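You operate a simulated robot arm through the tools that you are given. There is no shell and no other tool.

You are at the controls of a simulated two-armed robot. One attempt, no reset.

## Task
Warm the glue, twist the black tuft into the brush block, then switch the pot off.
Fine: dip it first; shut the pot lid again; leave the other tufts.

It is judged by the outcome, as a careful person would: the job done as asked, and still so three seconds after it is handed in. It fails if anything else is knocked over, pushed out of place, dropped, spilled or broken. Lids that push on must go on centred and level and be pressed home; caps that screw on are set level and turned clockwise until they are tight.

## Robot
Two 7-joint arms with two-finger parallel grippers on one trunk that stands fixed in place. Base frame: the origin is at the foot of the trunk, x ahead of it, y to its left, z up; the work surface is at about z = 0.78. Readings come in m, rad, newtons and seconds.
The left shoulder is at [0.07, 0.163, 1.345], the right one opposite. With the tool pointing down near the work surface each hand reaches from about 0.1 to 0.84 m from the base axis, measured 20 degrees to its own side. Payload 3.43 kg a hand.
The tool frame of a hand sits at the grasp point between the pads (the TCP): z along the fingers, y along the line on which they close. The tips reach 0.034 m beyond it. The gripper opens to 0.128 m. The fingers are 0.024 m wide and 0.012 m thick; the gripper's body (0.048 by 0.13 m) begins 0.096 m behind the TCP.
Orientation is that of the tool frame in the base frame, as a unit quaternion [w, x, y, z]. With the fingers straight down and closing along the base's y, the tool's x points along the base's -x, its y along +y and its z along -z.

## Interface
- The arms move only by the tool move_arm. It takes "left_series", "right_series" or both (then of equal length, played together; a hand with none holds still); each is a list of rows, each an object (a shift or turn left out is 0, a gripper value left out holds the last) with "travel": the shift along the tool's x, y, z in m, a list of three; "rotation": the turn, a rotation vector about the tool's x, y, z in rad, a list of three; "claw": the opening, from 0 (shut) to 1 (fully open). In form: [{"travel": [dx, dy, dz], "rotation": [ax, ay, az], "claw": claw}, ...]. A call has 1 to 20 rows; each row shifts and turns the commanded pose from where the row before left it, along the tool's axes as they then stand. Rows are played at 5 a second. More than 0.05 m and 0.15 rad between two rows, or a gripper value outside its range, and nothing of the call is played. A pose out of reach is approached as far as the arm can. The call stops where the force on the tool passes 90 N (or 10 N more than at its start, if that is more) or the arm is blocked; 0.2 s more then pass. Each finger travels about 0.153 m/s and halts on what it meets, pressing with about 33 N; the grip force reading is that of the motor and also rises with nothing between the fingers. The clock runs only during rows and for 0.2 s after the last one: add rows that do not move to give the fingers time. The reply holds the time, the measured pose of the TCP, the force on the tool along the base axes, the opening and the grip force, in the units named above and with some noise, with the torque about the TCP (base axes, N m) and any sound that the robot's microphone picked up.
- Cameras (640 x 400 px; columns grow to the right, rows downward): "scene" is now at [0.1143, -0.0511, 1.5589]; the picture's right is [-0.61, -0.79, 0.00], its down [-0.56, 0.43, -0.70] and it looks along [0.56, -0.43, -0.71] (base axes); focal length 320 px, centre (320, 200). "left" rides on the left gripper at [0.076, 0.011, -0.16] in its tool frame; the picture's right is [-0.15, 0.99, 0.00], its down [-0.88, -0.13, -0.46] and it looks along [-0.45, -0.07, 0.89] (tool axes); focal length 234 px, centre (320, 200). "right" rides on the right gripper at [0.076, -0.011, -0.16] in its tool frame; the picture's right is [0.15, 0.99, 0.00], its down [-0.88, 0.13, -0.46] and it looks along [-0.45, 0.07, 0.89] (tool axes); focal length 234 px, centre (320, 200). There is no depth. A picture from a camera that has moved, and an enlarged one, comes with that camera's place and axes in the base frame and with its lens.
- get_image(camera): a new picture of that camera. The clock stands still meanwhile.
- move_column(by): slides the trunk up (or, below 0, down) by that many m; the arms and the scene camera ride with it, the base frame stays. It gives what a move gives, with no picture.
- pan_tilt(pan, tilt): turns the head with the scene camera to pan (to the left, within 1.501 rad either way) and tilt (down, from -0.506 to 1.204), counted from straight ahead of the robot. It gives what a move gives.
- close_up(camera, box): a new picture of the part [left, top, right, bottom] of that camera's present view, enlarged. The clock stands still meanwhile.
- finish_job(): hands the job in; it is judged then, once.

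Places have to be worked out from the pictures, the camera data and where the tool is seen. Open the grippers and draw the arms clear of the work before you hand the job in, unless the task says otherwise.

The tools are called after "Request:" as a command line: name --argument value ..., lists and objects as JSON in quotes. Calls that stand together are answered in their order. move_arm: Moves the arms, as the interface text tells. Its arguments: {"type":"object","properties":{"left_series":{"type":"array","items":{"type":"object","properties":{"travel":{"type":"array","items":{"type":"number"}},"rotation":{"type":"array","items":{"type":"number"}},"claw":{"type":"number"}}}},"right_series":{"type":"array","items":{"type":"object","properties":{"travel":{"type":"array","items":{"type":"number"}},"rotation":{"type":"array","items":{"type":"number"}},"claw":{"type":"number"}}}}},"required":[]} The other tools are called the same way: move_column (by) moves the trunk up or down; pan_tilt (pan, tilt) turns the head that bears the scene camera; get_image (camera) takes a picture; close_up (camera, box) takes an enlarged picture of a part of a camera's view; finish_job () hands the job in.

At the start:

```text
time_s: 0.0
left_position: [0.7149, -0.0248, 1.1616]
left_tool_rot: [0.0, -0.001, 1.0, 0.0]
left_contact_force: [-0.4, 0.4, 0.5]
left_torque: [0.0, 0.01, 0.02]
left_finger_gap: 0.1279
left_gripper_force: 0.0
right_position: [0.4029, -0.4508, 1.1938]
right_tool_rot: [0.001, 0.001, 1.0, 0.0]
right_contact_force: [0.5, -0.4, 0.6]
right_torque: [0.01, 0.01, 0.0]
right_finger_gap: 0.1278
right_gripper_force: 0.1
trunk travel left (down, up): [-0.825, 0.115]
head pan, tilt (commanded): [-0.654, 0.789]
```

scene: 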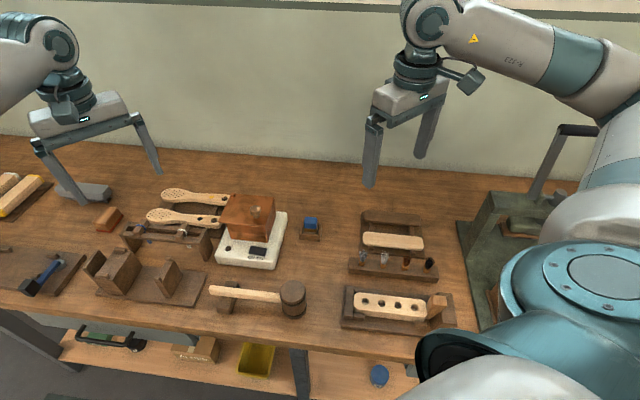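
right: 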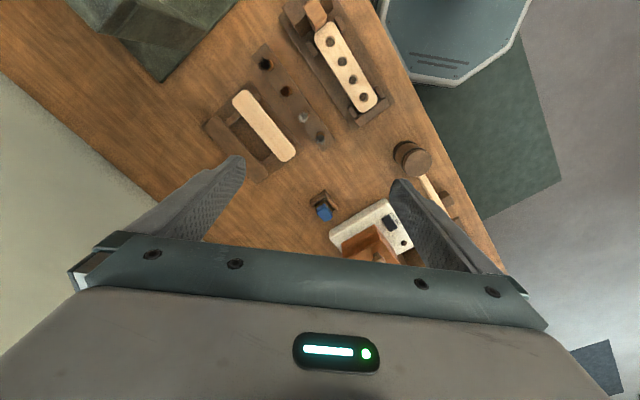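
left: 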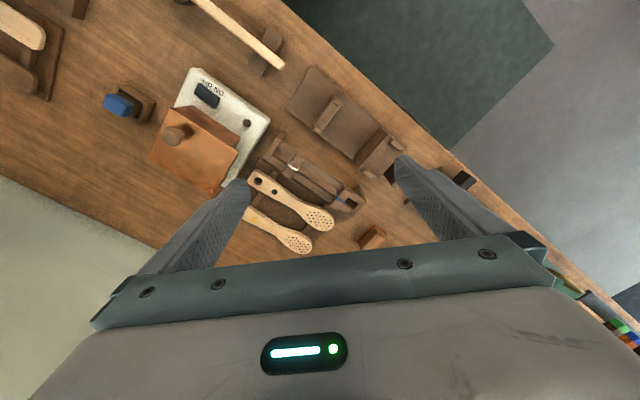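

I'll begin by looking closely at the work area: the glue pot, the brush block and the tuft rack.

Request:
close_up --camera "scene" --box '[320, 190, 480, 340]'

Request:
close_up --camera "scene" --box '[190, 180, 340, 280]'

Request:
close_up --camera "left" --box '[80, 50, 320, 200]'

Request:
close_up --camera "right" --box '[190, 0, 410, 180]'

```text
2.67 times, centred on (400, 265) of scene
camera zoom: at [0.1143, -0.0511, 1.5589], right [-0.61, -0.79, 0.0], down [-0.56, 0.43, -0.7], along [0.56, -0.43, -0.71], focal length 854 px, centre (107, 27)
```

zoom: 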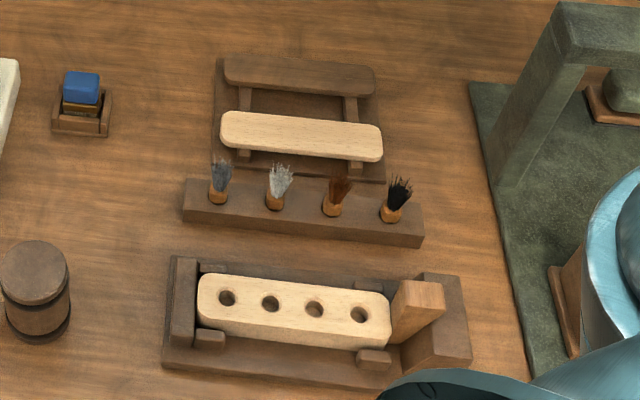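

```text
4.00 times, centred on (265, 230) of scene
camera zoom: at [0.1143, -0.0511, 1.5589], right [-0.61, -0.79, 0.0], down [-0.56, 0.43, -0.7], along [0.56, -0.43, -0.71], focal length 1280 px, centre (540, 80)
```

zoom: 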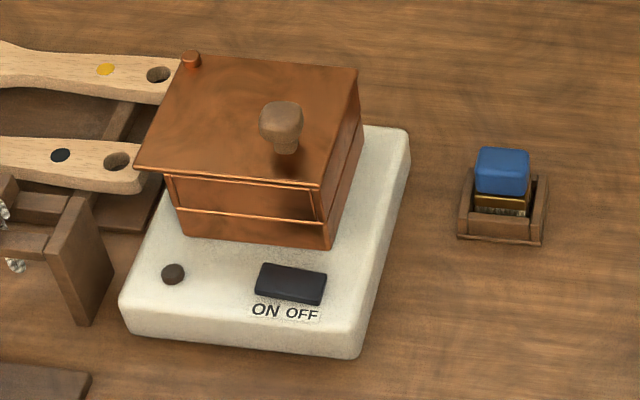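

```text
2.67 times, centred on (200, 125) of left
camera zoom: at [0.6387, -0.013, 1.3203], right [0.14, 0.99, 0.0], down [0.88, -0.13, 0.46], along [0.45, -0.07, -0.89], focal length 624 px, centre (640, 400)
```

zoom: 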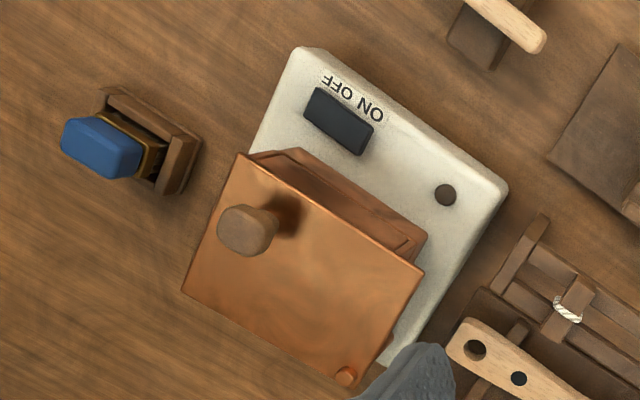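

```text
2.22 times, centred on (300, 90) of right
camera zoom: at [0.3267, -0.4611, 1.3523], right [-0.15, 0.99, 0.0], down [0.88, 0.13, 0.46], along [0.45, 0.07, -0.89], focal length 520 px, centre (364, 444)
```

zoom: 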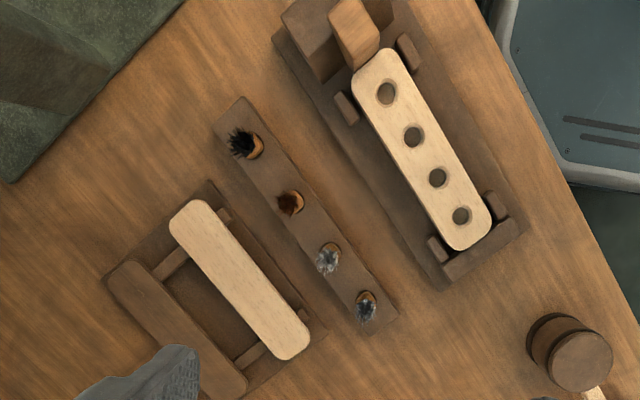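

Next I zoom in on the tufts, the block and the pot details to judge sizes.

Request:
close_up --camera "scene" --box '[400, 245, 448, 275]'

Request:
close_up --camera "scene" --box '[340, 280, 460, 340]'

Request:
close_up --camera "right" --box '[320, 190, 432, 260]'

Request:
close_up --camera "right" --box '[240, 30, 352, 100]'

Request:
close_up --camera "scene" --box '[210, 185, 290, 235]'

```text
13.33 times, centred on (424, 260) of scene
camera zoom: at [0.1143, -0.0511, 1.5589], right [-0.61, -0.79, 0.0], down [-0.56, 0.43, -0.7], along [0.56, -0.43, -0.71], focal length 4268 px, centre (-1067, -600)
```

zoom: 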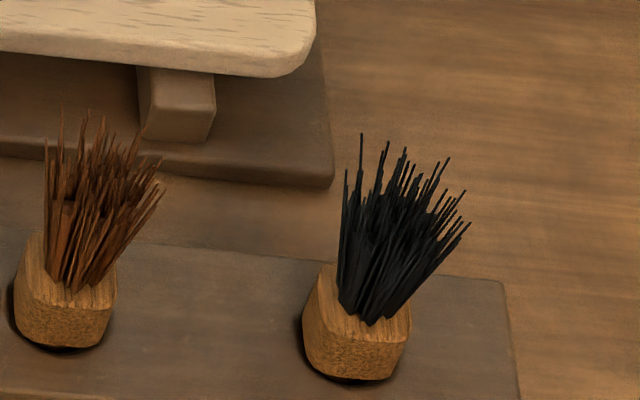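

```text
5.33 times, centred on (400, 310) of scene
camera zoom: at [0.1143, -0.0511, 1.5589], right [-0.61, -0.79, 0.0], down [-0.56, 0.43, -0.7], along [0.56, -0.43, -0.71], focal length 1707 px, centre (-107, -387)
```

zoom: 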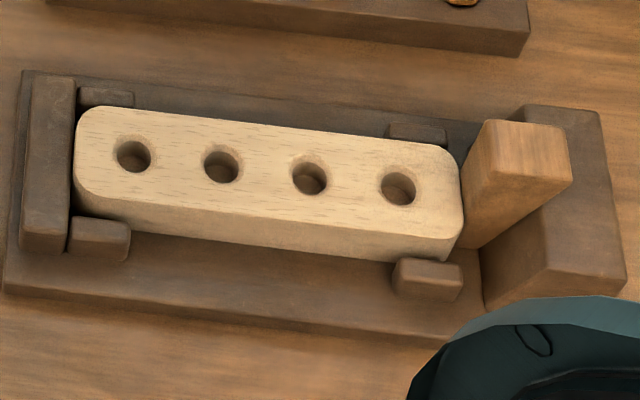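

```text
5.71 times, centred on (376, 225) of right
camera zoom: at [0.3267, -0.4611, 1.3523], right [-0.15, 0.99, 0.0], down [0.88, 0.13, 0.46], along [0.45, 0.07, -0.89], focal length 1338 px, centre (0, 57)
```

zoom: 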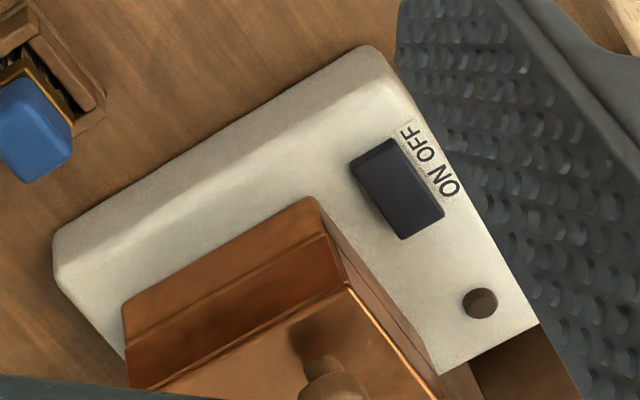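

```text
5.71 times, centred on (296, 65) of right
camera zoom: at [0.3267, -0.4611, 1.3523], right [-0.15, 0.99, 0.0], down [0.88, 0.13, 0.46], along [0.45, 0.07, -0.89], focal length 1338 px, centre (457, 971)
```

zoom: 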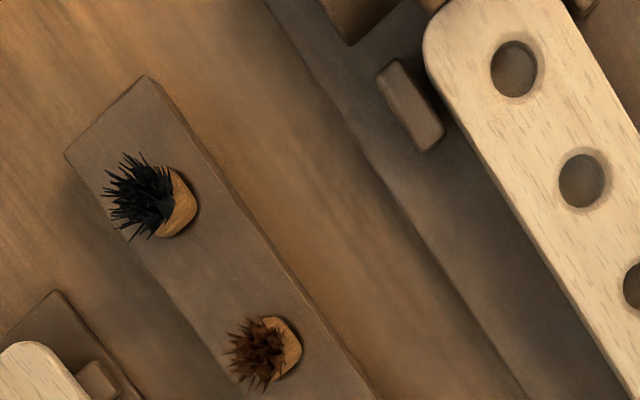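

```text
8.00 times, centred on (250, 210) of scene
camera zoom: at [0.1143, -0.0511, 1.5589], right [-0.61, -0.79, 0.0], down [-0.56, 0.43, -0.7], along [0.56, -0.43, -0.71], focal length 2561 px, centre (880, 120)
```

zoom: 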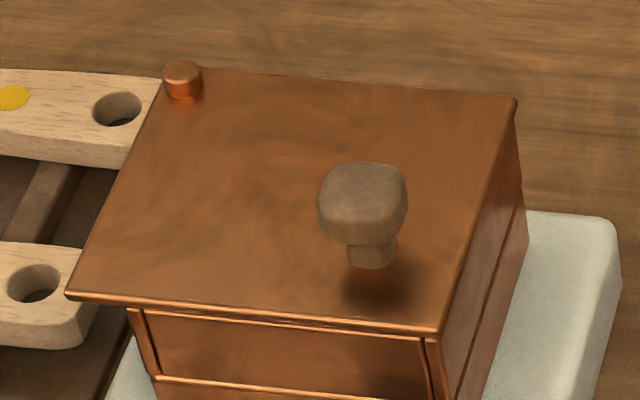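

I take finer views of the pot's lid pivot and switch from the left wrist camera, and another of the switch from the scene camera.

Request:
close_up --camera "left" --box '[140, 95, 252, 200]'

Request:
close_up --camera "left" --box '[180, 65, 276, 125]'

Request:
close_up --camera "scene" --box '[222, 235, 286, 275]'

```text
3.81 times, centred on (196, 148) of left
camera zoom: at [0.6387, -0.013, 1.3203], right [0.14, 0.99, 0.0], down [0.88, -0.13, 0.46], along [0.45, -0.07, -0.89], focal length 892 px, centre (792, 400)
```

zoom: 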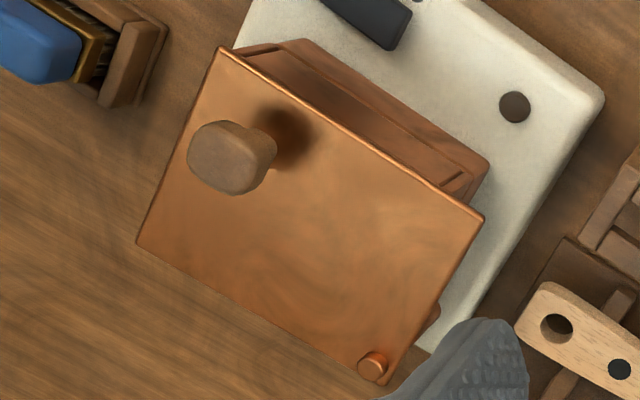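

```text
6.67 times, centred on (228, 95) of left
camera zoom: at [0.6387, -0.013, 1.3203], right [0.14, 0.99, 0.0], down [0.88, -0.13, 0.46], along [0.45, -0.07, -0.89], focal length 1561 px, centre (933, 900)
```

zoom: 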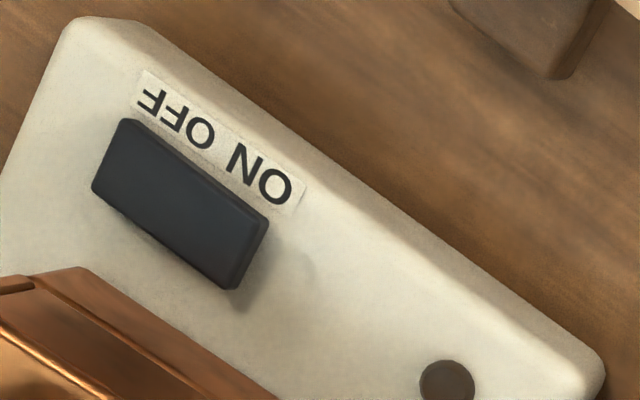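

```text
10.00 times, centred on (254, 255) of scene
camera zoom: at [0.1143, -0.0511, 1.5589], right [-0.61, -0.79, 0.0], down [-0.56, 0.43, -0.7], along [0.56, -0.43, -0.71], focal length 3201 px, centre (980, -350)
```

zoom: 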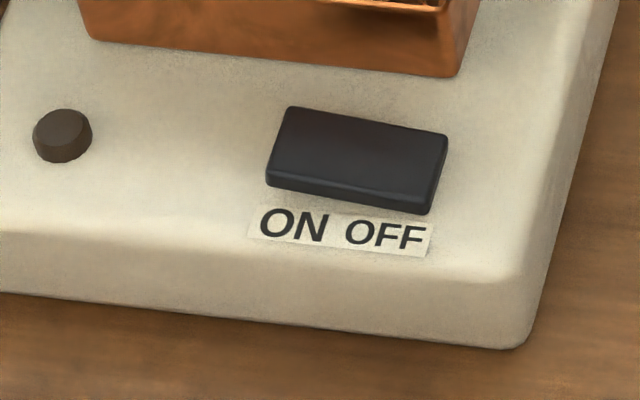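

The glue pot sits at about (0.73, -0.265) with its lid near z 0.895. The pivot pin is at the far left corner and the knob is near (0.687, -0.270). The rocker is near (0.63, -0.24), with its ON end on the bench-left. I bring the left hand over the switch, closing the gripper, to see it better.

Request:
move_arm --left_series '[{"travel": [0.0142, -0.0317, 0.02], "claw": 0}, {"travel": [0.0142, -0.0317, 0.02], "claw": 0}, {"travel": [0.0142, -0.0317, 0.02], "claw": 0}, {"travel": [0.0142, -0.0317, 0.02], "claw": 0}, {"travel": [0.0142, -0.0317, 0.02], "claw": 0}, {"travel": [0.0142, -0.0317, 0.02], "claw": 0}, {"travel": [0, 0, 0], "claw": 0}]'

Request:
get_image --camera "left"

Request:
get_image --camera "scene"

```text
time_s: 1.6
left_position: [0.6327, -0.2151, 1.0427]
left_tool_rot: [-0.001, -0.002, 1.0, 0.0]
left_contact_force: [0.2, 0.6, -0.4]
left_torque: [0.01, 0.01, 0.01]
left_finger_gap: 0.0
left_gripper_force: 33.4
right_position: [0.4036, -0.4503, 1.1931]
right_tool_rot: [0.001, 0.001, 1.0, 0.001]
right_contact_force: [-0.1, 0.7, 0.7]
right_torque: [0.0, -0.01, 0.0]
right_finger_gap: 0.1279
right_gripper_force: 0.0
trunk travel left (down, up): [-0.825, 0.115]
head pan, tilt (commanded): [-0.654, 0.789]
```

```text
taken
camera left: at [0.5571, -0.2033, 1.2012], right [0.14, 0.99, 0.0], down [0.88, -0.13, 0.46], along [0.45, -0.07, -0.89], focal length 234 px, centre (320, 200)
```

left: 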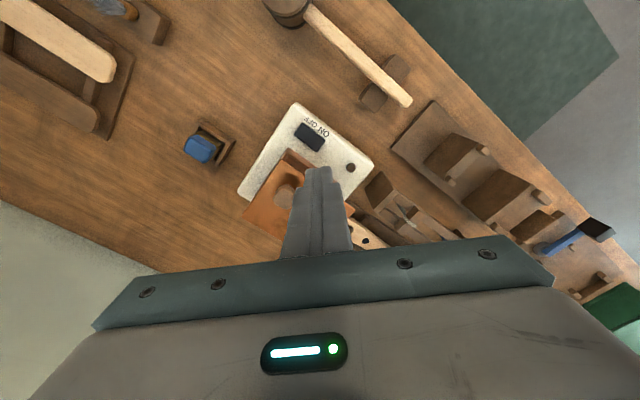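

```text
taken
camera scene: at [0.1146, -0.0502, 1.5589], right [-0.61, -0.79, 0.0], down [-0.56, 0.43, -0.7], along [0.56, -0.43, -0.71], focal length 320 px, centre (320, 200)
```

scene: 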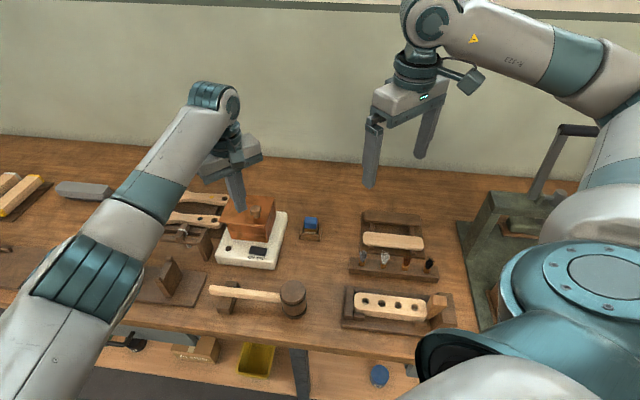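

The hand is at (0.633, -0.215, 1.043). I zoom in on the switch from this closer camera to triangulate its ON end.

Request:
close_up --camera "left" --box '[280, 100, 376, 160]'

Request:
close_up --camera "left" --box '[230, 95, 390, 245]'

Request:
close_up --camera "scene" --box '[210, 175, 306, 275]'

```text
6.67 times, centred on (328, 130) of left
camera zoom: at [0.5571, -0.2033, 1.2012], right [0.14, 0.99, 0.0], down [0.88, -0.13, 0.46], along [0.45, -0.07, -0.89], focal length 1561 px, centre (267, 667)
```

zoom: 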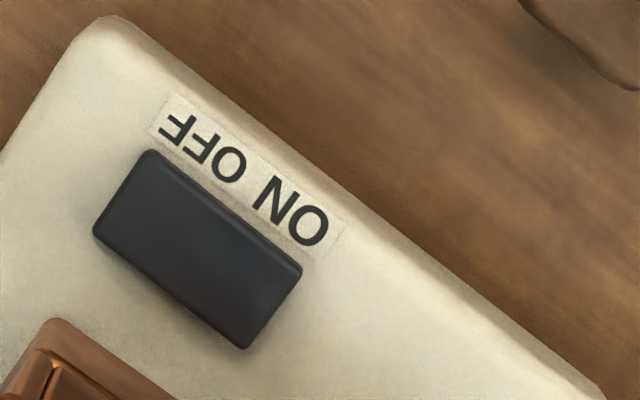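

```text
2.67 times, centred on (310, 170) of left
camera zoom: at [0.5571, -0.2033, 1.2012], right [0.14, 0.99, 0.0], down [0.88, -0.13, 0.46], along [0.45, -0.07, -0.89], focal length 624 px, centre (347, 280)
```

zoom: 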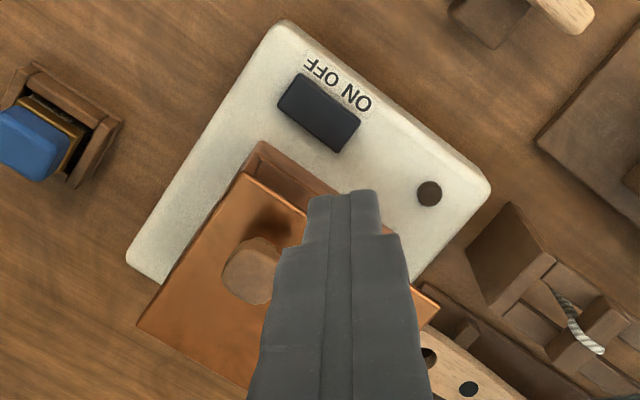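

```text
4.00 times, centred on (258, 225) of scene
camera zoom: at [0.1146, -0.0502, 1.5589], right [-0.61, -0.79, 0.0], down [-0.56, 0.43, -0.7], along [0.56, -0.43, -0.71], focal length 1280 px, centre (568, 100)
```

zoom: 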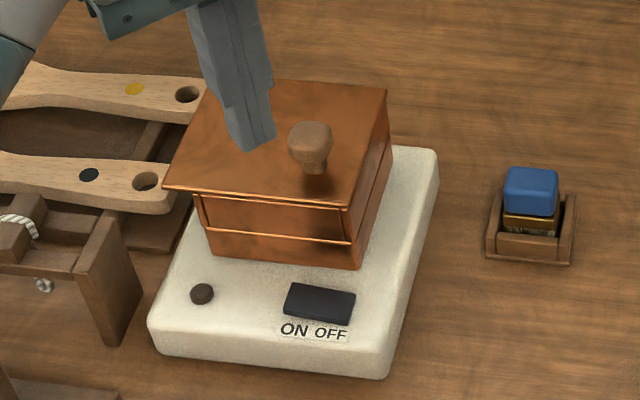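

The rocker's ON end is near (0.646, -0.216, 0.843), so I'll press about 8 mm in from that end, near (0.640, -0.221). I move straight down to just above it.

Request:
move_arm --left_series '[{"travel": [-0.0037, -0.003, 0.035]}, {"travel": [-0.0036, -0.0029, 0.035]}, {"travel": [0, 0, 0.035]}, {"travel": [0, 0, 0.03]}, {"travel": [0, 0, 0.015]}]'

Request:
close_up --camera "left" --box '[240, 100, 400, 200]'

Request:
close_up --camera "scene" --box '[210, 215, 306, 275]'

```text
time_s: 2.8
left_position: [0.6417, -0.2091, 0.9004]
left_tool_rot: [0.0, -0.002, 1.0, 0.001]
left_contact_force: [0.6, 0.5, 0.2]
left_torque: [0.0, -0.02, 0.0]
left_finger_gap: 0.0001
left_gripper_force: 33.2
left hand out of reach, approached as far as the arm can: row 4, 5
right_position: [0.4026, -0.4515, 1.1941]
right_tool_rot: [0.0, 0.001, 1.0, 0.001]
right_contact_force: [-1.1, 0.0, 0.1]
right_torque: [-0.01, -0.05, 0.04]
right_finger_gap: 0.1279
right_gripper_force: 0.0
trunk travel left (down, up): [-0.825, 0.115]
head pan, tilt (commanded): [-0.654, 0.789]
```

```text
4.00 times, centred on (320, 150) of left
camera zoom: at [0.566, -0.1988, 1.0584], right [0.14, 0.99, 0.0], down [0.88, -0.13, 0.46], along [0.45, -0.07, -0.89], focal length 937 px, centre (320, 400)
```

zoom: 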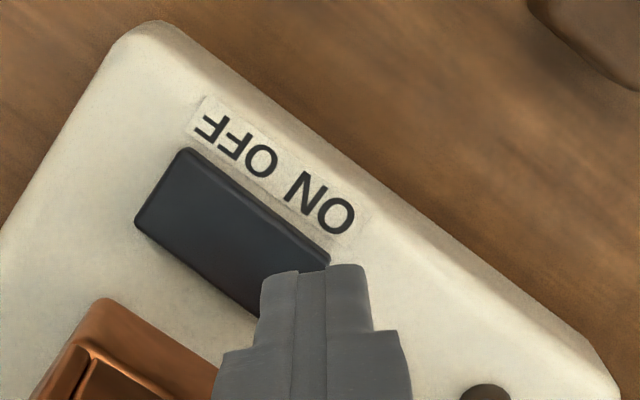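

```text
6.67 times, centred on (258, 245) of scene
camera zoom: at [0.1145, -0.0507, 1.5589], right [-0.61, -0.79, 0.0], down [-0.56, 0.43, -0.7], along [0.56, -0.43, -0.71], focal length 2134 px, centre (733, -100)
```

zoom: 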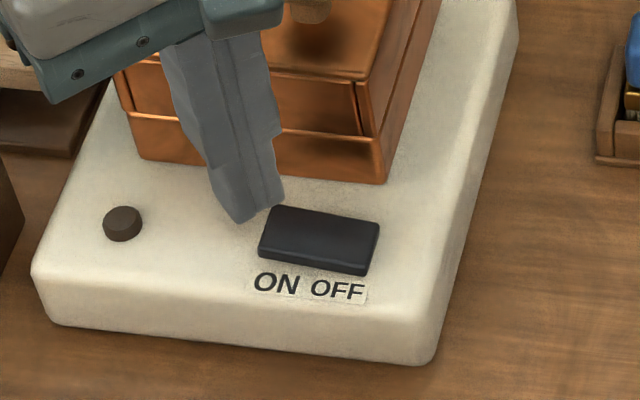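

The left arm runs out of reach here, but the right arm reaches the whole work area comfortably. I withdraw the left hand up and off to the left, so the right hand can do the pot and tuft work.

Request:
move_arm --left_series '[{"travel": [0, 0, -0.04]}, {"travel": [0, 0, -0.045]}, {"travel": [0, 0, -0.045]}, {"travel": [0, 0, -0.045]}, {"travel": [0, 0, -0.045]}, {"travel": [0, 0.045, -0.01]}, {"travel": [0, 0.045, 0]}, {"travel": [0, 0.045, 0]}, {"travel": [0, 0.045, 0]}, {"travel": [0, 0.045, 0]}, {"travel": [0, 0.045, 0]}, {"travel": [0.02, 0.045, 0]}, {"travel": [0.02, 0.045, 0]}, {"travel": [0.02, 0.045, 0]}, {"travel": [0.02, 0.045, 0]}, {"travel": [0, 0, 0]}]'

Request:
get_image --camera "scene"

```text
time_s: 6.2
left_position: [0.5627, 0.2391, 1.1263]
left_tool_rot: [-0.002, -0.001, 1.0, 0.0]
left_contact_force: [-0.3, -0.3, -0.1]
left_torque: [0.02, 0.01, -0.02]
left_finger_gap: 0.0
left_gripper_force: 32.7
right_position: [0.4039, -0.4517, 1.1931]
right_tool_rot: [0.001, 0.001, 1.0, 0.0]
right_contact_force: [0.4, -0.9, -0.2]
right_torque: [0.03, 0.01, 0.01]
right_finger_gap: 0.1276
right_gripper_force: 0.0
trunk travel left (down, up): [-0.825, 0.115]
head pan, tilt (commanded): [-0.654, 0.789]
```

```text
taken
camera scene: at [0.1149, -0.0523, 1.5588], right [-0.61, -0.79, 0.0], down [-0.56, 0.43, -0.7], along [0.56, -0.43, -0.71], focal length 320 px, centre (320, 200)
```

scene: 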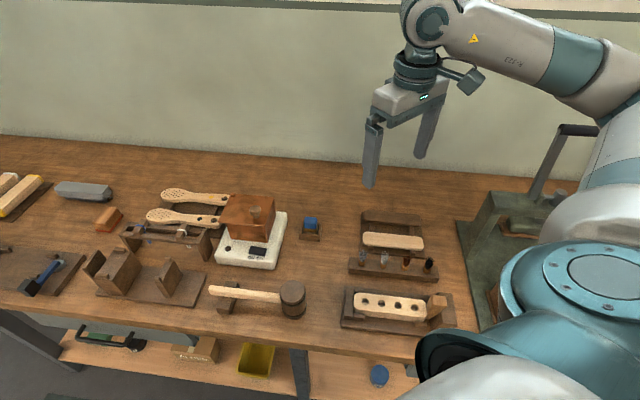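

The left arm is clear. Now I bring the right hand above the switch's ON end, closing the gripper on the way.

Request:
move_arm --right_series '[{"travel": [-0.0263, 0.0257, 0.02], "claw": 0}, {"travel": [-0.0263, 0.0257, 0.02], "claw": 0}, {"travel": [-0.0263, 0.0257, 0.02], "claw": 0}, {"travel": [-0.0263, 0.0257, 0.02], "claw": 0}, {"travel": [-0.0263, 0.0257, 0.02], "claw": 0}, {"travel": [-0.0263, 0.0257, 0.02], "claw": 0}, {"travel": [-0.0263, 0.0257, 0.02], "claw": 0}, {"travel": [-0.0263, 0.0257, 0.02], "claw": 0}, {"travel": [-0.0263, 0.0257, 0.02], "claw": 0}, {"travel": [0, 0, 0], "claw": 0}]'

Request:
get_image --camera "right"

Request:
close_up --camera "scene" --box '[210, 175, 306, 275]'

```text
time_s: 8.4
left_position: [0.5615, 0.2407, 1.1275]
left_tool_rot: [0.0, 0.0, 1.0, 0.0]
left_contact_force: [-0.6, 0.4, -0.1]
left_torque: [0.01, -0.01, 0.02]
left_finger_gap: 0.0
left_gripper_force: 32.9
right_position: [0.6401, -0.221, 1.0145]
right_tool_rot: [0.002, 0.001, 1.0, 0.002]
right_contact_force: [-0.5, 0.2, -0.2]
right_torque: [0.02, 0.01, -0.01]
right_finger_gap: 0.0
right_gripper_force: 33.2
trunk travel left (down, up): [-0.825, 0.115]
head pan, tilt (commanded): [-0.654, 0.789]
```

```text
taken
camera right: at [0.564, -0.2307, 1.1725], right [-0.15, 0.99, 0.0], down [0.88, 0.13, 0.46], along [0.45, 0.07, -0.89], focal length 234 px, centre (320, 200)
```

right: 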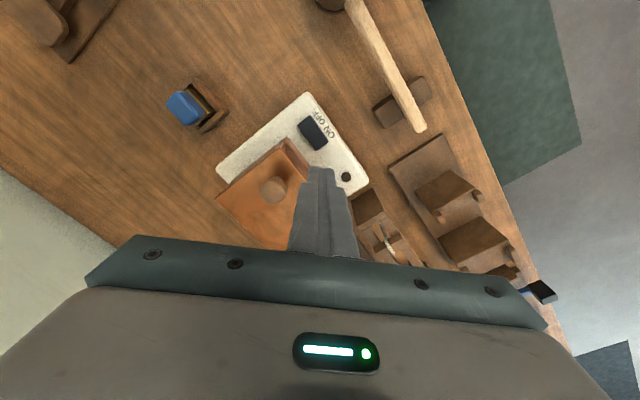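

```text
4.00 times, centred on (258, 225) of scene
camera zoom: at [0.1136, -0.0517, 1.5589], right [-0.61, -0.79, 0.0], down [-0.56, 0.43, -0.7], along [0.56, -0.43, -0.71], focal length 1280 px, centre (568, 100)
```

zoom: 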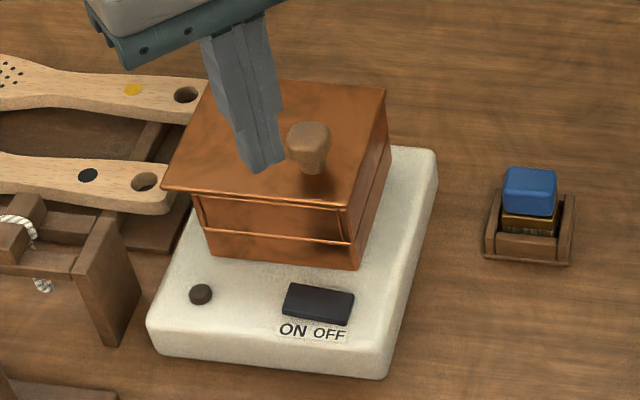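

The right hand is at (0.640, -0.221, 1.0145), right where I planned. I lower to about 2 cm above the rocker and look.

Request:
move_arm --right_series '[{"travel": [0, 0, 0.04]}, {"travel": [0, 0, 0.04]}, {"travel": [0, 0, 0.03]}, {"travel": [0, 0, 0.01]}]'

Request:
close_up --camera "right" --box '[240, 100, 400, 200]'

Request:
close_up --camera "scene" --box '[210, 215, 306, 275]'

```text
time_s: 9.4
left_position: [0.5623, 0.24, 1.1266]
left_tool_rot: [0.0, -0.002, 1.0, 0.0]
left_contact_force: [-0.9, -1.0, -0.1]
left_torque: [0.0, 0.03, 0.02]
left_finger_gap: 0.0002
left_gripper_force: 33.5
right_position: [0.6421, -0.2214, 0.8937]
right_tool_rot: [-0.001, 0.001, 1.0, 0.0]
right_contact_force: [-0.2, 0.4, -0.6]
right_torque: [-0.02, 0.0, 0.03]
right_finger_gap: 0.0001
right_gripper_force: 33.3
trunk travel left (down, up): [-0.825, 0.115]
head pan, tilt (commanded): [-0.654, 0.789]
```

```text
4.00 times, centred on (320, 150) of right
camera zoom: at [0.5649, -0.2307, 1.0519], right [-0.15, 0.99, 0.0], down [0.88, 0.13, 0.46], along [0.45, 0.07, -0.89], focal length 937 px, centre (320, 400)
```

zoom: 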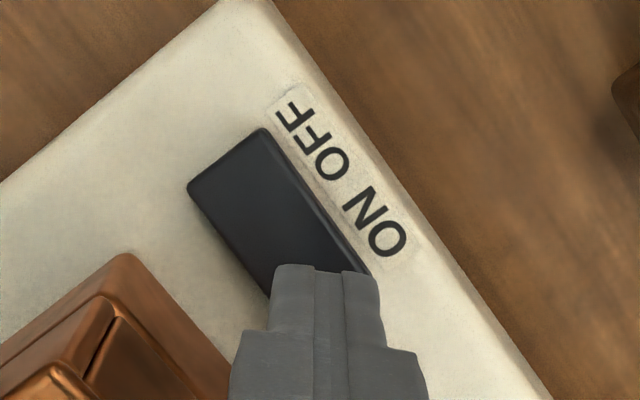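

```text
6.67 times, centred on (258, 245) of scene
camera zoom: at [0.1145, -0.0509, 1.5589], right [-0.61, -0.79, 0.0], down [-0.56, 0.43, -0.7], along [0.56, -0.43, -0.71], focal length 2134 px, centre (733, -100)
```

zoom: 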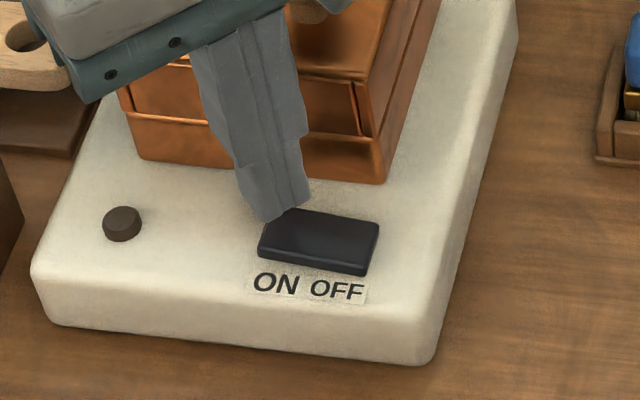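

The fingertip centre sits about 15 mm from the rocker's pivot on the ON side. I press down slowly in small steps, listening for a click.

Request:
move_arm --right_series '[{"travel": [0, 0, 0.01]}, {"travel": [0, 0, 0.004]}, {"travel": [0, 0, 0.003]}, {"travel": [0, 0, 0.003]}, {"travel": [0, 0, 0.003]}]'

Request:
close_up --camera "scene" --box '[210, 215, 306, 275]'

```text
time_s: 10.6
left_position: [0.5626, 0.2395, 1.1274]
left_tool_rot: [0.0, -0.001, 1.0, 0.0]
left_contact_force: [-0.8, -0.3, 0.1]
left_torque: [-0.04, 0.01, 0.0]
left_finger_gap: 0.0001
left_gripper_force: 33.4
right_position: [0.641, -0.219, 0.8708]
right_tool_rot: [0.001, 0.001, 1.0, 0.0]
right_contact_force: [0.8, 0.6, 0.7]
right_torque: [0.01, -0.02, 0.0]
right_finger_gap: 0.0002
right_gripper_force: 33.1
trunk travel left (down, up): [-0.825, 0.115]
head pan, tilt (commanded): [-0.654, 0.789]
```

```text
6.67 times, centred on (258, 245) of scene
camera zoom: at [0.1143, -0.0507, 1.5589], right [-0.61, -0.79, 0.0], down [-0.56, 0.43, -0.7], along [0.56, -0.43, -0.71], focal length 2134 px, centre (733, -100)
```

zoom: 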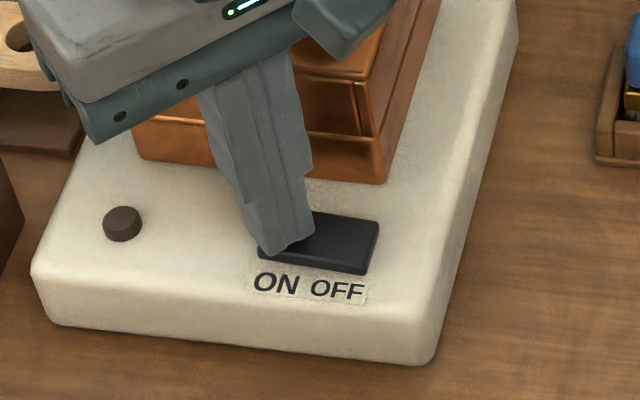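

The tip is at z about 0.837 with no contact force yet. I continue down in 2 mm steps.

Request:
move_arm --right_series '[{"travel": [0, 0, 0.002]}, {"travel": [0, 0, 0.002]}, {"travel": [0, 0, 0.002]}]'

Request:
close_up --camera "scene" --box '[210, 215, 306, 275]'

```text
time_s: 11.4
left_position: [0.5604, 0.2407, 1.1286]
left_tool_rot: [0.002, -0.001, 1.0, 0.0]
left_contact_force: [-0.3, -0.1, -0.9]
left_torque: [0.02, -0.05, 0.02]
left_finger_gap: 0.0
left_gripper_force: 32.5
right_position: [0.642, -0.2195, 0.8686]
right_tool_rot: [0.004, 0.0, 1.0, 0.002]
right_contact_force: [-0.5, -2.3, 20.4]
right_torque: [-0.26, 0.24, 0.08]
right_finger_gap: 0.0003
right_gripper_force: 33.1
trunk travel left (down, up): [-0.825, 0.115]
head pan, tilt (commanded): [-0.654, 0.789]
```

```text
6.67 times, centred on (258, 245) of scene
camera zoom: at [0.1117, -0.0505, 1.5594], right [-0.61, -0.79, 0.0], down [-0.56, 0.43, -0.71], along [0.56, -0.43, -0.71], focal length 2134 px, centre (733, -100)
```

zoom: 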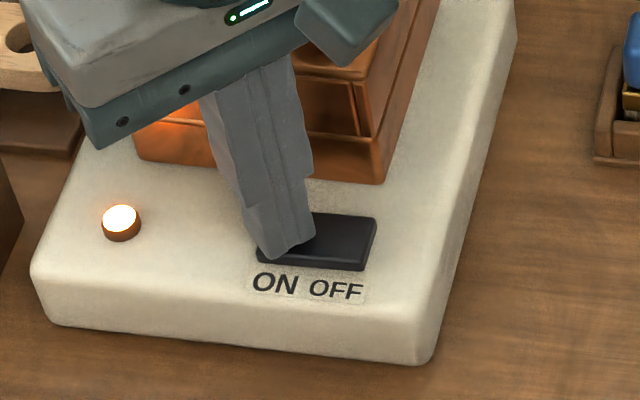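

The lamp has lit and the pot is on. I lift away and move back a little to look at the lid and knob from above.

Request:
move_arm --right_series '[{"travel": [0, 0, -0.03]}, {"travel": [0, 0, -0.04]}, {"travel": [0, 0, -0.04]}, {"travel": [0, 0, -0.04]}, {"travel": [0.01, -0.02, -0.04]}, {"travel": [0, -0.03, 0]}, {"travel": [0, 0, 0]}]'

Request:
get_image --camera "right"

Request:
close_up --camera "scene" --box '[210, 175, 306, 275]'

```text
time_s: 13.0
left_position: [0.5625, 0.2406, 1.1272]
left_tool_rot: [0.0, -0.001, 1.0, 0.0]
left_contact_force: [0.5, 0.7, 0.5]
left_torque: [-0.02, 0.03, 0.03]
left_finger_gap: 0.0
left_gripper_force: 32.9
right_position: [0.6322, -0.2693, 1.0537]
right_tool_rot: [0.001, 0.0, 1.0, 0.0]
right_contact_force: [0.1, -0.4, 0.1]
right_torque: [0.03, 0.0, 0.0]
right_finger_gap: 0.0002
right_gripper_force: 33.2
trunk travel left (down, up): [-0.825, 0.115]
head pan, tilt (commanded): [-0.654, 0.789]
```

```text
taken
camera right: at [0.5569, -0.2792, 1.2134], right [-0.15, 0.99, 0.0], down [0.88, 0.13, 0.46], along [0.45, 0.07, -0.89], focal length 234 px, centre (320, 200)
```

right: 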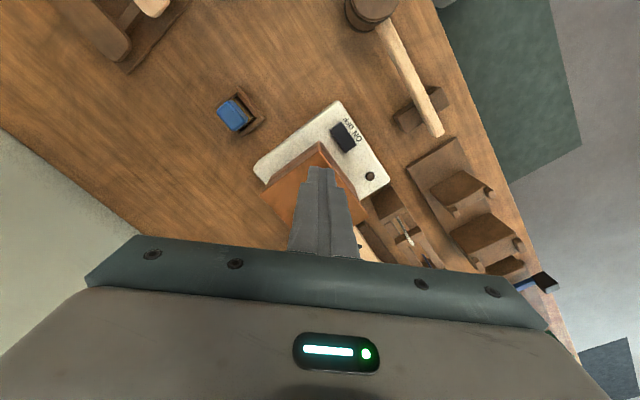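

```text
4.00 times, centred on (258, 225) of scene
camera zoom: at [0.1149, -0.0497, 1.5589], right [-0.61, -0.79, 0.0], down [-0.56, 0.43, -0.7], along [0.56, -0.43, -0.71], focal length 1280 px, centre (568, 100)
```

zoom: 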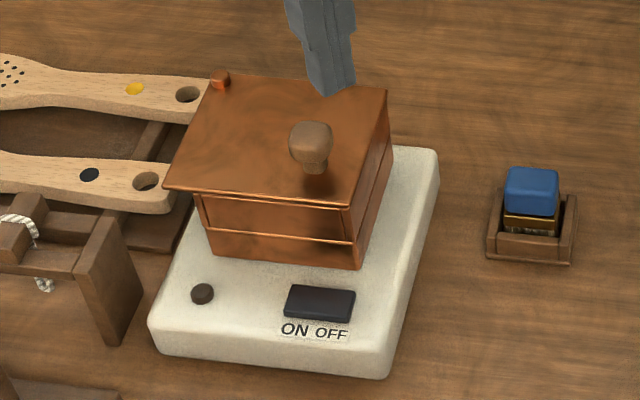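

The lamp looks dark again after I lifted. I check the rocker and lamp closely.

Request:
close_up --camera "scene" --box '[222, 235, 286, 275]'

Request:
close_up --camera "right" --box '[310, 110, 406, 190]'

```text
10.00 times, centred on (254, 255) of scene
camera zoom: at [0.1149, -0.0497, 1.5589], right [-0.61, -0.79, 0.0], down [-0.56, 0.43, -0.7], along [0.56, -0.43, -0.71], focal length 3201 px, centre (980, -350)
```

zoom: 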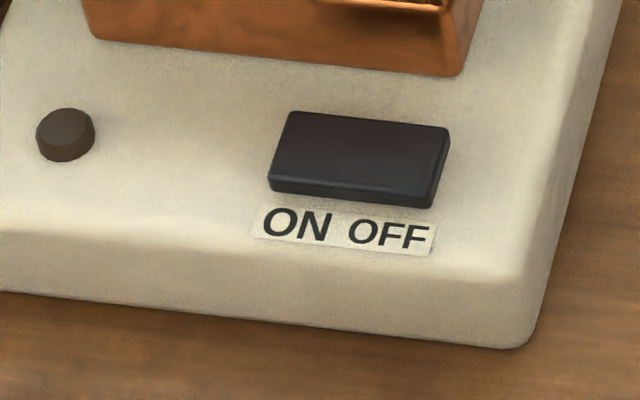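

```text
5.00 times, centred on (358, 150) of right
camera zoom: at [0.5569, -0.2792, 1.2134], right [-0.15, 0.99, 0.0], down [0.88, 0.13, 0.46], along [0.45, 0.07, -0.89], focal length 1171 px, centre (130, 450)
```

zoom: 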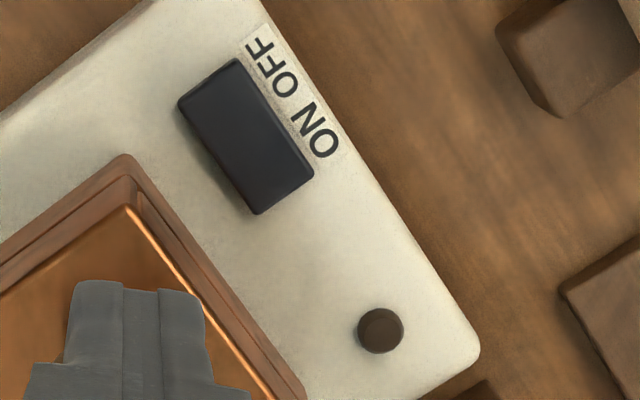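

The rocker now tilts the other way (ON end down, OFF end up), so it stayed ON. The lamp may be blinking while heating, so I let short intervals pass and check it.

Request:
move_arm --right_series '[{"travel": [0, 0, 0]}]'

Request:
close_up --camera "scene" --box '[222, 235, 286, 275]'

Request:
move_arm --right_series '[{"travel": [0, 0, 0]}, {"travel": [0, 0, 0]}]'

Request:
close_up --camera "scene" --box '[222, 235, 286, 275]'

Request:
move_arm --right_series '[{"travel": [0, 0, 0]}]'

Request:
close_up --camera "scene" --box '[222, 235, 286, 275]'

```text
time_s: 13.4
left_position: [0.5625, 0.2389, 1.1268]
left_tool_rot: [0.0, -0.001, 1.0, 0.0]
left_contact_force: [0.3, 0.9, 0.0]
left_torque: [0.05, -0.01, 0.01]
left_finger_gap: 0.0
left_gripper_force: 33.0
right_position: [0.6325, -0.2714, 1.0544]
right_tool_rot: [0.001, 0.001, 1.0, 0.001]
right_contact_force: [0.5, -0.6, -0.5]
right_torque: [-0.02, 0.01, 0.0]
right_finger_gap: 0.0002
right_gripper_force: 33.1
trunk travel left (down, up): [-0.825, 0.115]
head pan, tilt (commanded): [-0.654, 0.789]
```

```text
10.00 times, centred on (254, 255) of scene
camera zoom: at [0.1145, -0.0515, 1.5588], right [-0.61, -0.79, 0.0], down [-0.56, 0.43, -0.7], along [0.56, -0.43, -0.71], focal length 3201 px, centre (980, -350)
```

zoom: 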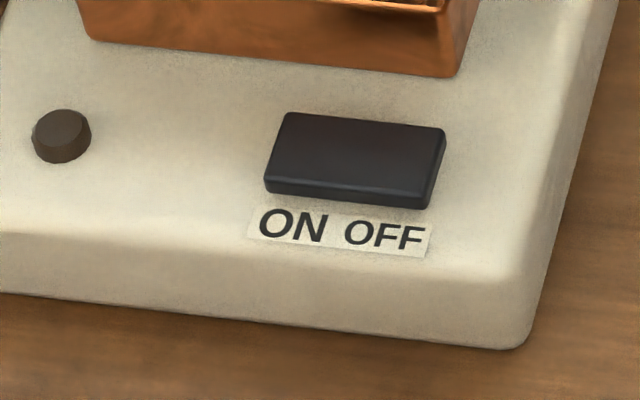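

```text
time_s: 14.0
left_position: [0.562, 0.2399, 1.1265]
left_tool_rot: [0.0, 0.0, 1.0, 0.0]
left_contact_force: [0.2, -0.1, -0.4]
left_torque: [0.0, -0.02, 0.02]
left_finger_gap: 0.0001
left_gripper_force: 33.1
right_position: [0.6338, -0.2696, 1.0541]
right_tool_rot: [0.001, 0.001, 1.0, 0.001]
right_contact_force: [0.5, 0.4, -0.1]
right_torque: [0.04, -0.02, -0.01]
right_finger_gap: 0.0001
right_gripper_force: 32.9
trunk travel left (down, up): [-0.825, 0.115]
head pan, tilt (commanded): [-0.654, 0.789]
```

```text
10.00 times, centred on (254, 255) of scene
camera zoom: at [0.1144, -0.051, 1.5589], right [-0.61, -0.79, 0.0], down [-0.56, 0.43, -0.7], along [0.56, -0.43, -0.71], focal length 3201 px, centre (980, -350)
```

zoom: 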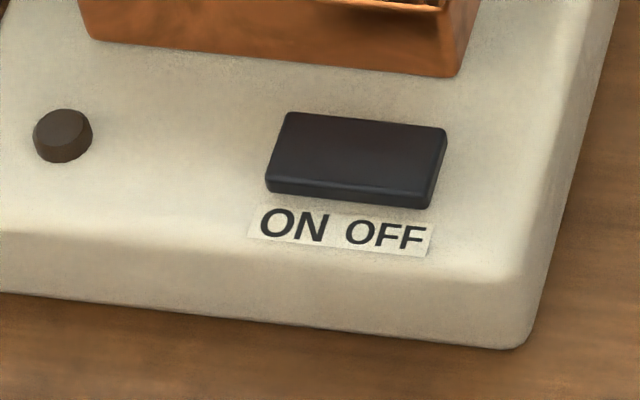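

```text
time_s: 14.4
left_position: [0.5612, 0.2395, 1.1272]
left_tool_rot: [0.0, -0.001, 1.0, 0.0]
left_contact_force: [0.1, 0.2, 0.7]
left_torque: [-0.01, 0.01, 0.0]
left_finger_gap: 0.0
left_gripper_force: 33.2
right_position: [0.6328, -0.2688, 1.0542]
right_tool_rot: [0.001, 0.0, 1.0, 0.0]
right_contact_force: [0.4, -0.3, -0.2]
right_torque: [0.0, -0.01, -0.02]
right_finger_gap: 0.0
right_gripper_force: 32.3
trunk travel left (down, up): [-0.825, 0.115]
head pan, tilt (commanded): [-0.654, 0.789]
```

```text
10.00 times, centred on (254, 255) of scene
camera zoom: at [0.1143, -0.051, 1.5589], right [-0.61, -0.79, 0.0], down [-0.56, 0.43, -0.7], along [0.56, -0.43, -0.71], focal length 3201 px, centre (980, -350)
```

zoom: 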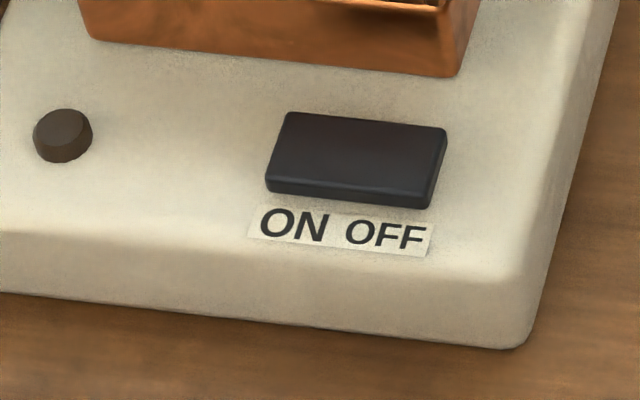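

The rocker holds its ON tilt but the lamp is dark, so it may be a heating or thermostat indicator. I let a little time pass while opening the gripper to see the lid between the fingers, then check the lamp again.

Request:
move_arm --right_series '[{"travel": [0, 0, 0], "claw": 0.5}, {"travel": [0, 0, 0]}, {"travel": [0, 0, 0]}, {"travel": [0, 0, 0]}]'

Request:
close_up --camera "right" --box '[240, 120, 400, 220]'

Request:
close_up --camera "scene" --box '[210, 185, 306, 275]'

Request:
close_up --camera "scene" --box '[238, 242, 270, 262]'

```text
time_s: 15.4
left_position: [0.5627, 0.2394, 1.1274]
left_tool_rot: [0.0, -0.001, 1.0, 0.0]
left_contact_force: [0.3, -0.5, 0.1]
left_torque: [-0.02, 0.0, -0.01]
left_finger_gap: 0.0
left_gripper_force: 33.3
right_position: [0.6322, -0.2702, 1.0529]
right_tool_rot: [0.001, 0.001, 1.0, 0.001]
right_contact_force: [-0.4, 0.4, -0.4]
right_torque: [0.01, 0.01, 0.02]
right_finger_gap: 0.0641
right_gripper_force: 0.1
trunk travel left (down, up): [-0.825, 0.115]
head pan, tilt (commanded): [-0.654, 0.789]
```

```text
4.00 times, centred on (320, 170) of right
camera zoom: at [0.5564, -0.28, 1.2132], right [-0.15, 0.99, 0.0], down [0.88, 0.13, 0.46], along [0.45, 0.07, -0.89], focal length 937 px, centre (320, 320)
```

zoom: 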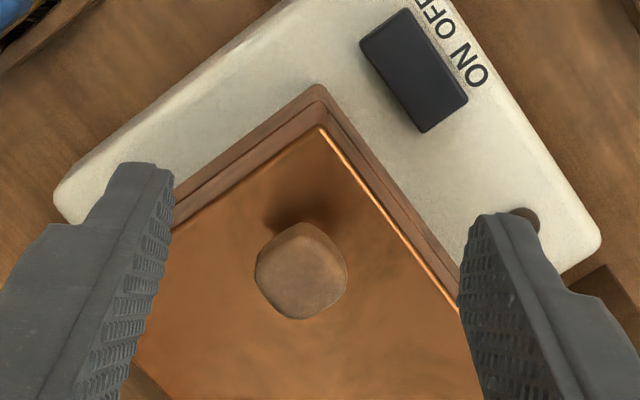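

```text
4.44 times, centred on (258, 230) of scene
camera zoom: at [0.1143, -0.0509, 1.5589], right [-0.61, -0.79, 0.0], down [-0.56, 0.43, -0.7], along [0.56, -0.43, -0.71], focal length 1423 px, centre (596, 67)
```

zoom: 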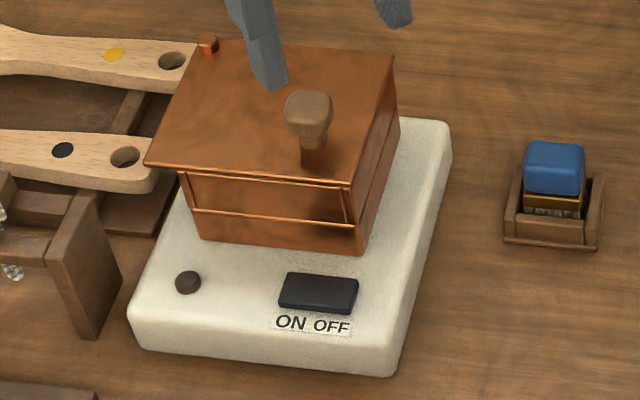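

```text
16.00 times, centred on (254, 252) of scene
camera zoom: at [0.1143, -0.0509, 1.5589], right [-0.61, -0.79, 0.0], down [-0.56, 0.43, -0.7], along [0.56, -0.43, -0.71], focal length 5122 px, centre (1376, -632)
```

zoom: 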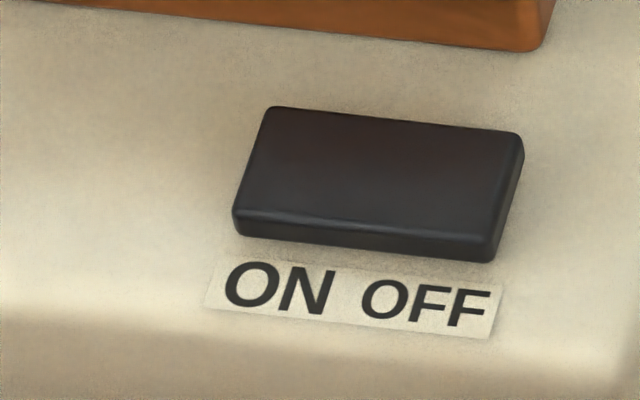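

The rocker now looks merely level (its edges run parallel to the pot base), so it did not tip fully over; my tip footprint probably reached across the pivot. I'll align the closed fingertips with the rocker and press right at its ON end. First I move above that end and rotate the hand.

Request:
move_arm --right_series '[{"travel": [-0.0075, 0.0278, 0], "claw": 0}, {"travel": [-0.0075, 0.0278, 0], "claw": 0}, {"rotation": [0, 0, 0.1317], "claw": 0}, {"rotation": [0, 0, 0.1317]}, {"rotation": [0, 0, 0.1317]}, {"rotation": [0, 0, 0.1317]}, {"rotation": [0, 0, 0.1317]}, {"rotation": [0, 0, 0.1317]}, {"travel": [0, 0, 0.02]}, {"travel": [0, 0, 0.03]}, {"travel": [0, 0, 0.03]}, {"travel": [0, 0, 0.03]}, {"travel": [0, 0, 0.03]}, {"travel": [0, 0, 0.02]}, {"travel": [0, 0, 0]}]'

Request:
close_up --camera "right" --box '[240, 100, 400, 200]'

Request:
close_up --camera "scene" --box '[210, 215, 306, 275]'

```text
time_s: 18.6
left_position: [0.5621, 0.2393, 1.1268]
left_tool_rot: [0.0, -0.002, 1.0, 0.0]
left_contact_force: [1.1, -0.1, 0.3]
left_torque: [0.0, 0.0, 0.01]
left_finger_gap: 0.0
left_gripper_force: 32.8
right_position: [0.6456, -0.2142, 0.8952]
right_tool_rot: [0.001, 0.387, 0.922, 0.0]
right_contact_force: [-0.7, 0.8, 0.7]
right_torque: [-0.04, -0.01, -0.03]
right_finger_gap: 0.0
right_gripper_force: 33.4
trunk travel left (down, up): [-0.825, 0.115]
head pan, tilt (commanded): [-0.654, 0.789]
```

```text
4.00 times, centred on (320, 150) of right
camera zoom: at [0.5834, -0.1667, 1.0535], right [0.6, 0.8, 0.0], down [0.71, -0.54, 0.46], along [0.37, -0.27, -0.89], focal length 937 px, centre (320, 400)
```

zoom: 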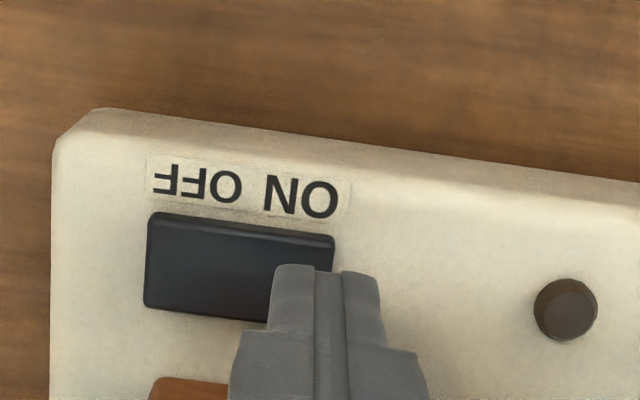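

```text
6.67 times, centred on (258, 245) of scene
camera zoom: at [0.1142, -0.0507, 1.5589], right [-0.61, -0.79, 0.0], down [-0.56, 0.43, -0.7], along [0.56, -0.43, -0.71], focal length 2134 px, centre (733, -100)
```

zoom: 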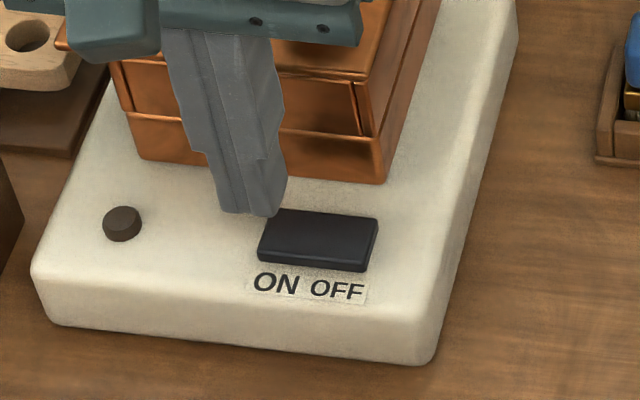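

The hand is now aligned over the rocker's ON end. I press down in small steps again.

Request:
move_arm --right_series '[{"travel": [0, 0, 0.012]}, {"travel": [0, 0, 0.008]}, {"travel": [0, 0, 0.003]}, {"travel": [0, 0, 0.003]}, {"travel": [0, 0, 0.002]}, {"travel": [0, 0, 0.002]}]'

Request:
close_up --camera "scene" --box '[210, 215, 306, 275]'

```text
time_s: 20.0
left_position: [0.5612, 0.2406, 1.1291]
left_tool_rot: [0.001, -0.001, 1.0, 0.001]
left_contact_force: [1.0, -0.3, 0.0]
left_torque: [0.01, -0.01, -0.02]
left_finger_gap: 0.0
left_gripper_force: 32.6
right_position: [0.6456, -0.2134, 0.8677]
right_tool_rot: [0.002, 0.386, 0.922, 0.002]
right_contact_force: [0.4, 0.0, 15.2]
right_torque: [-0.14, 0.12, 0.04]
right_finger_gap: 0.0
right_gripper_force: 33.2
trunk travel left (down, up): [-0.825, 0.115]
head pan, tilt (commanded): [-0.654, 0.789]
```

```text
6.67 times, centred on (258, 245) of scene
camera zoom: at [0.1124, -0.0502, 1.5593], right [-0.61, -0.79, 0.0], down [-0.56, 0.43, -0.71], along [0.56, -0.43, -0.71], focal length 2134 px, centre (733, -100)
```

zoom: 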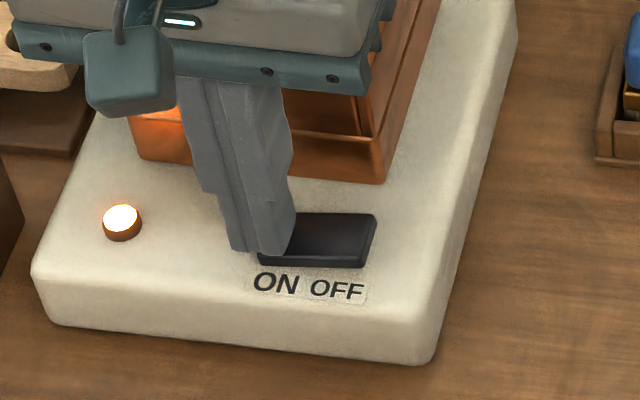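

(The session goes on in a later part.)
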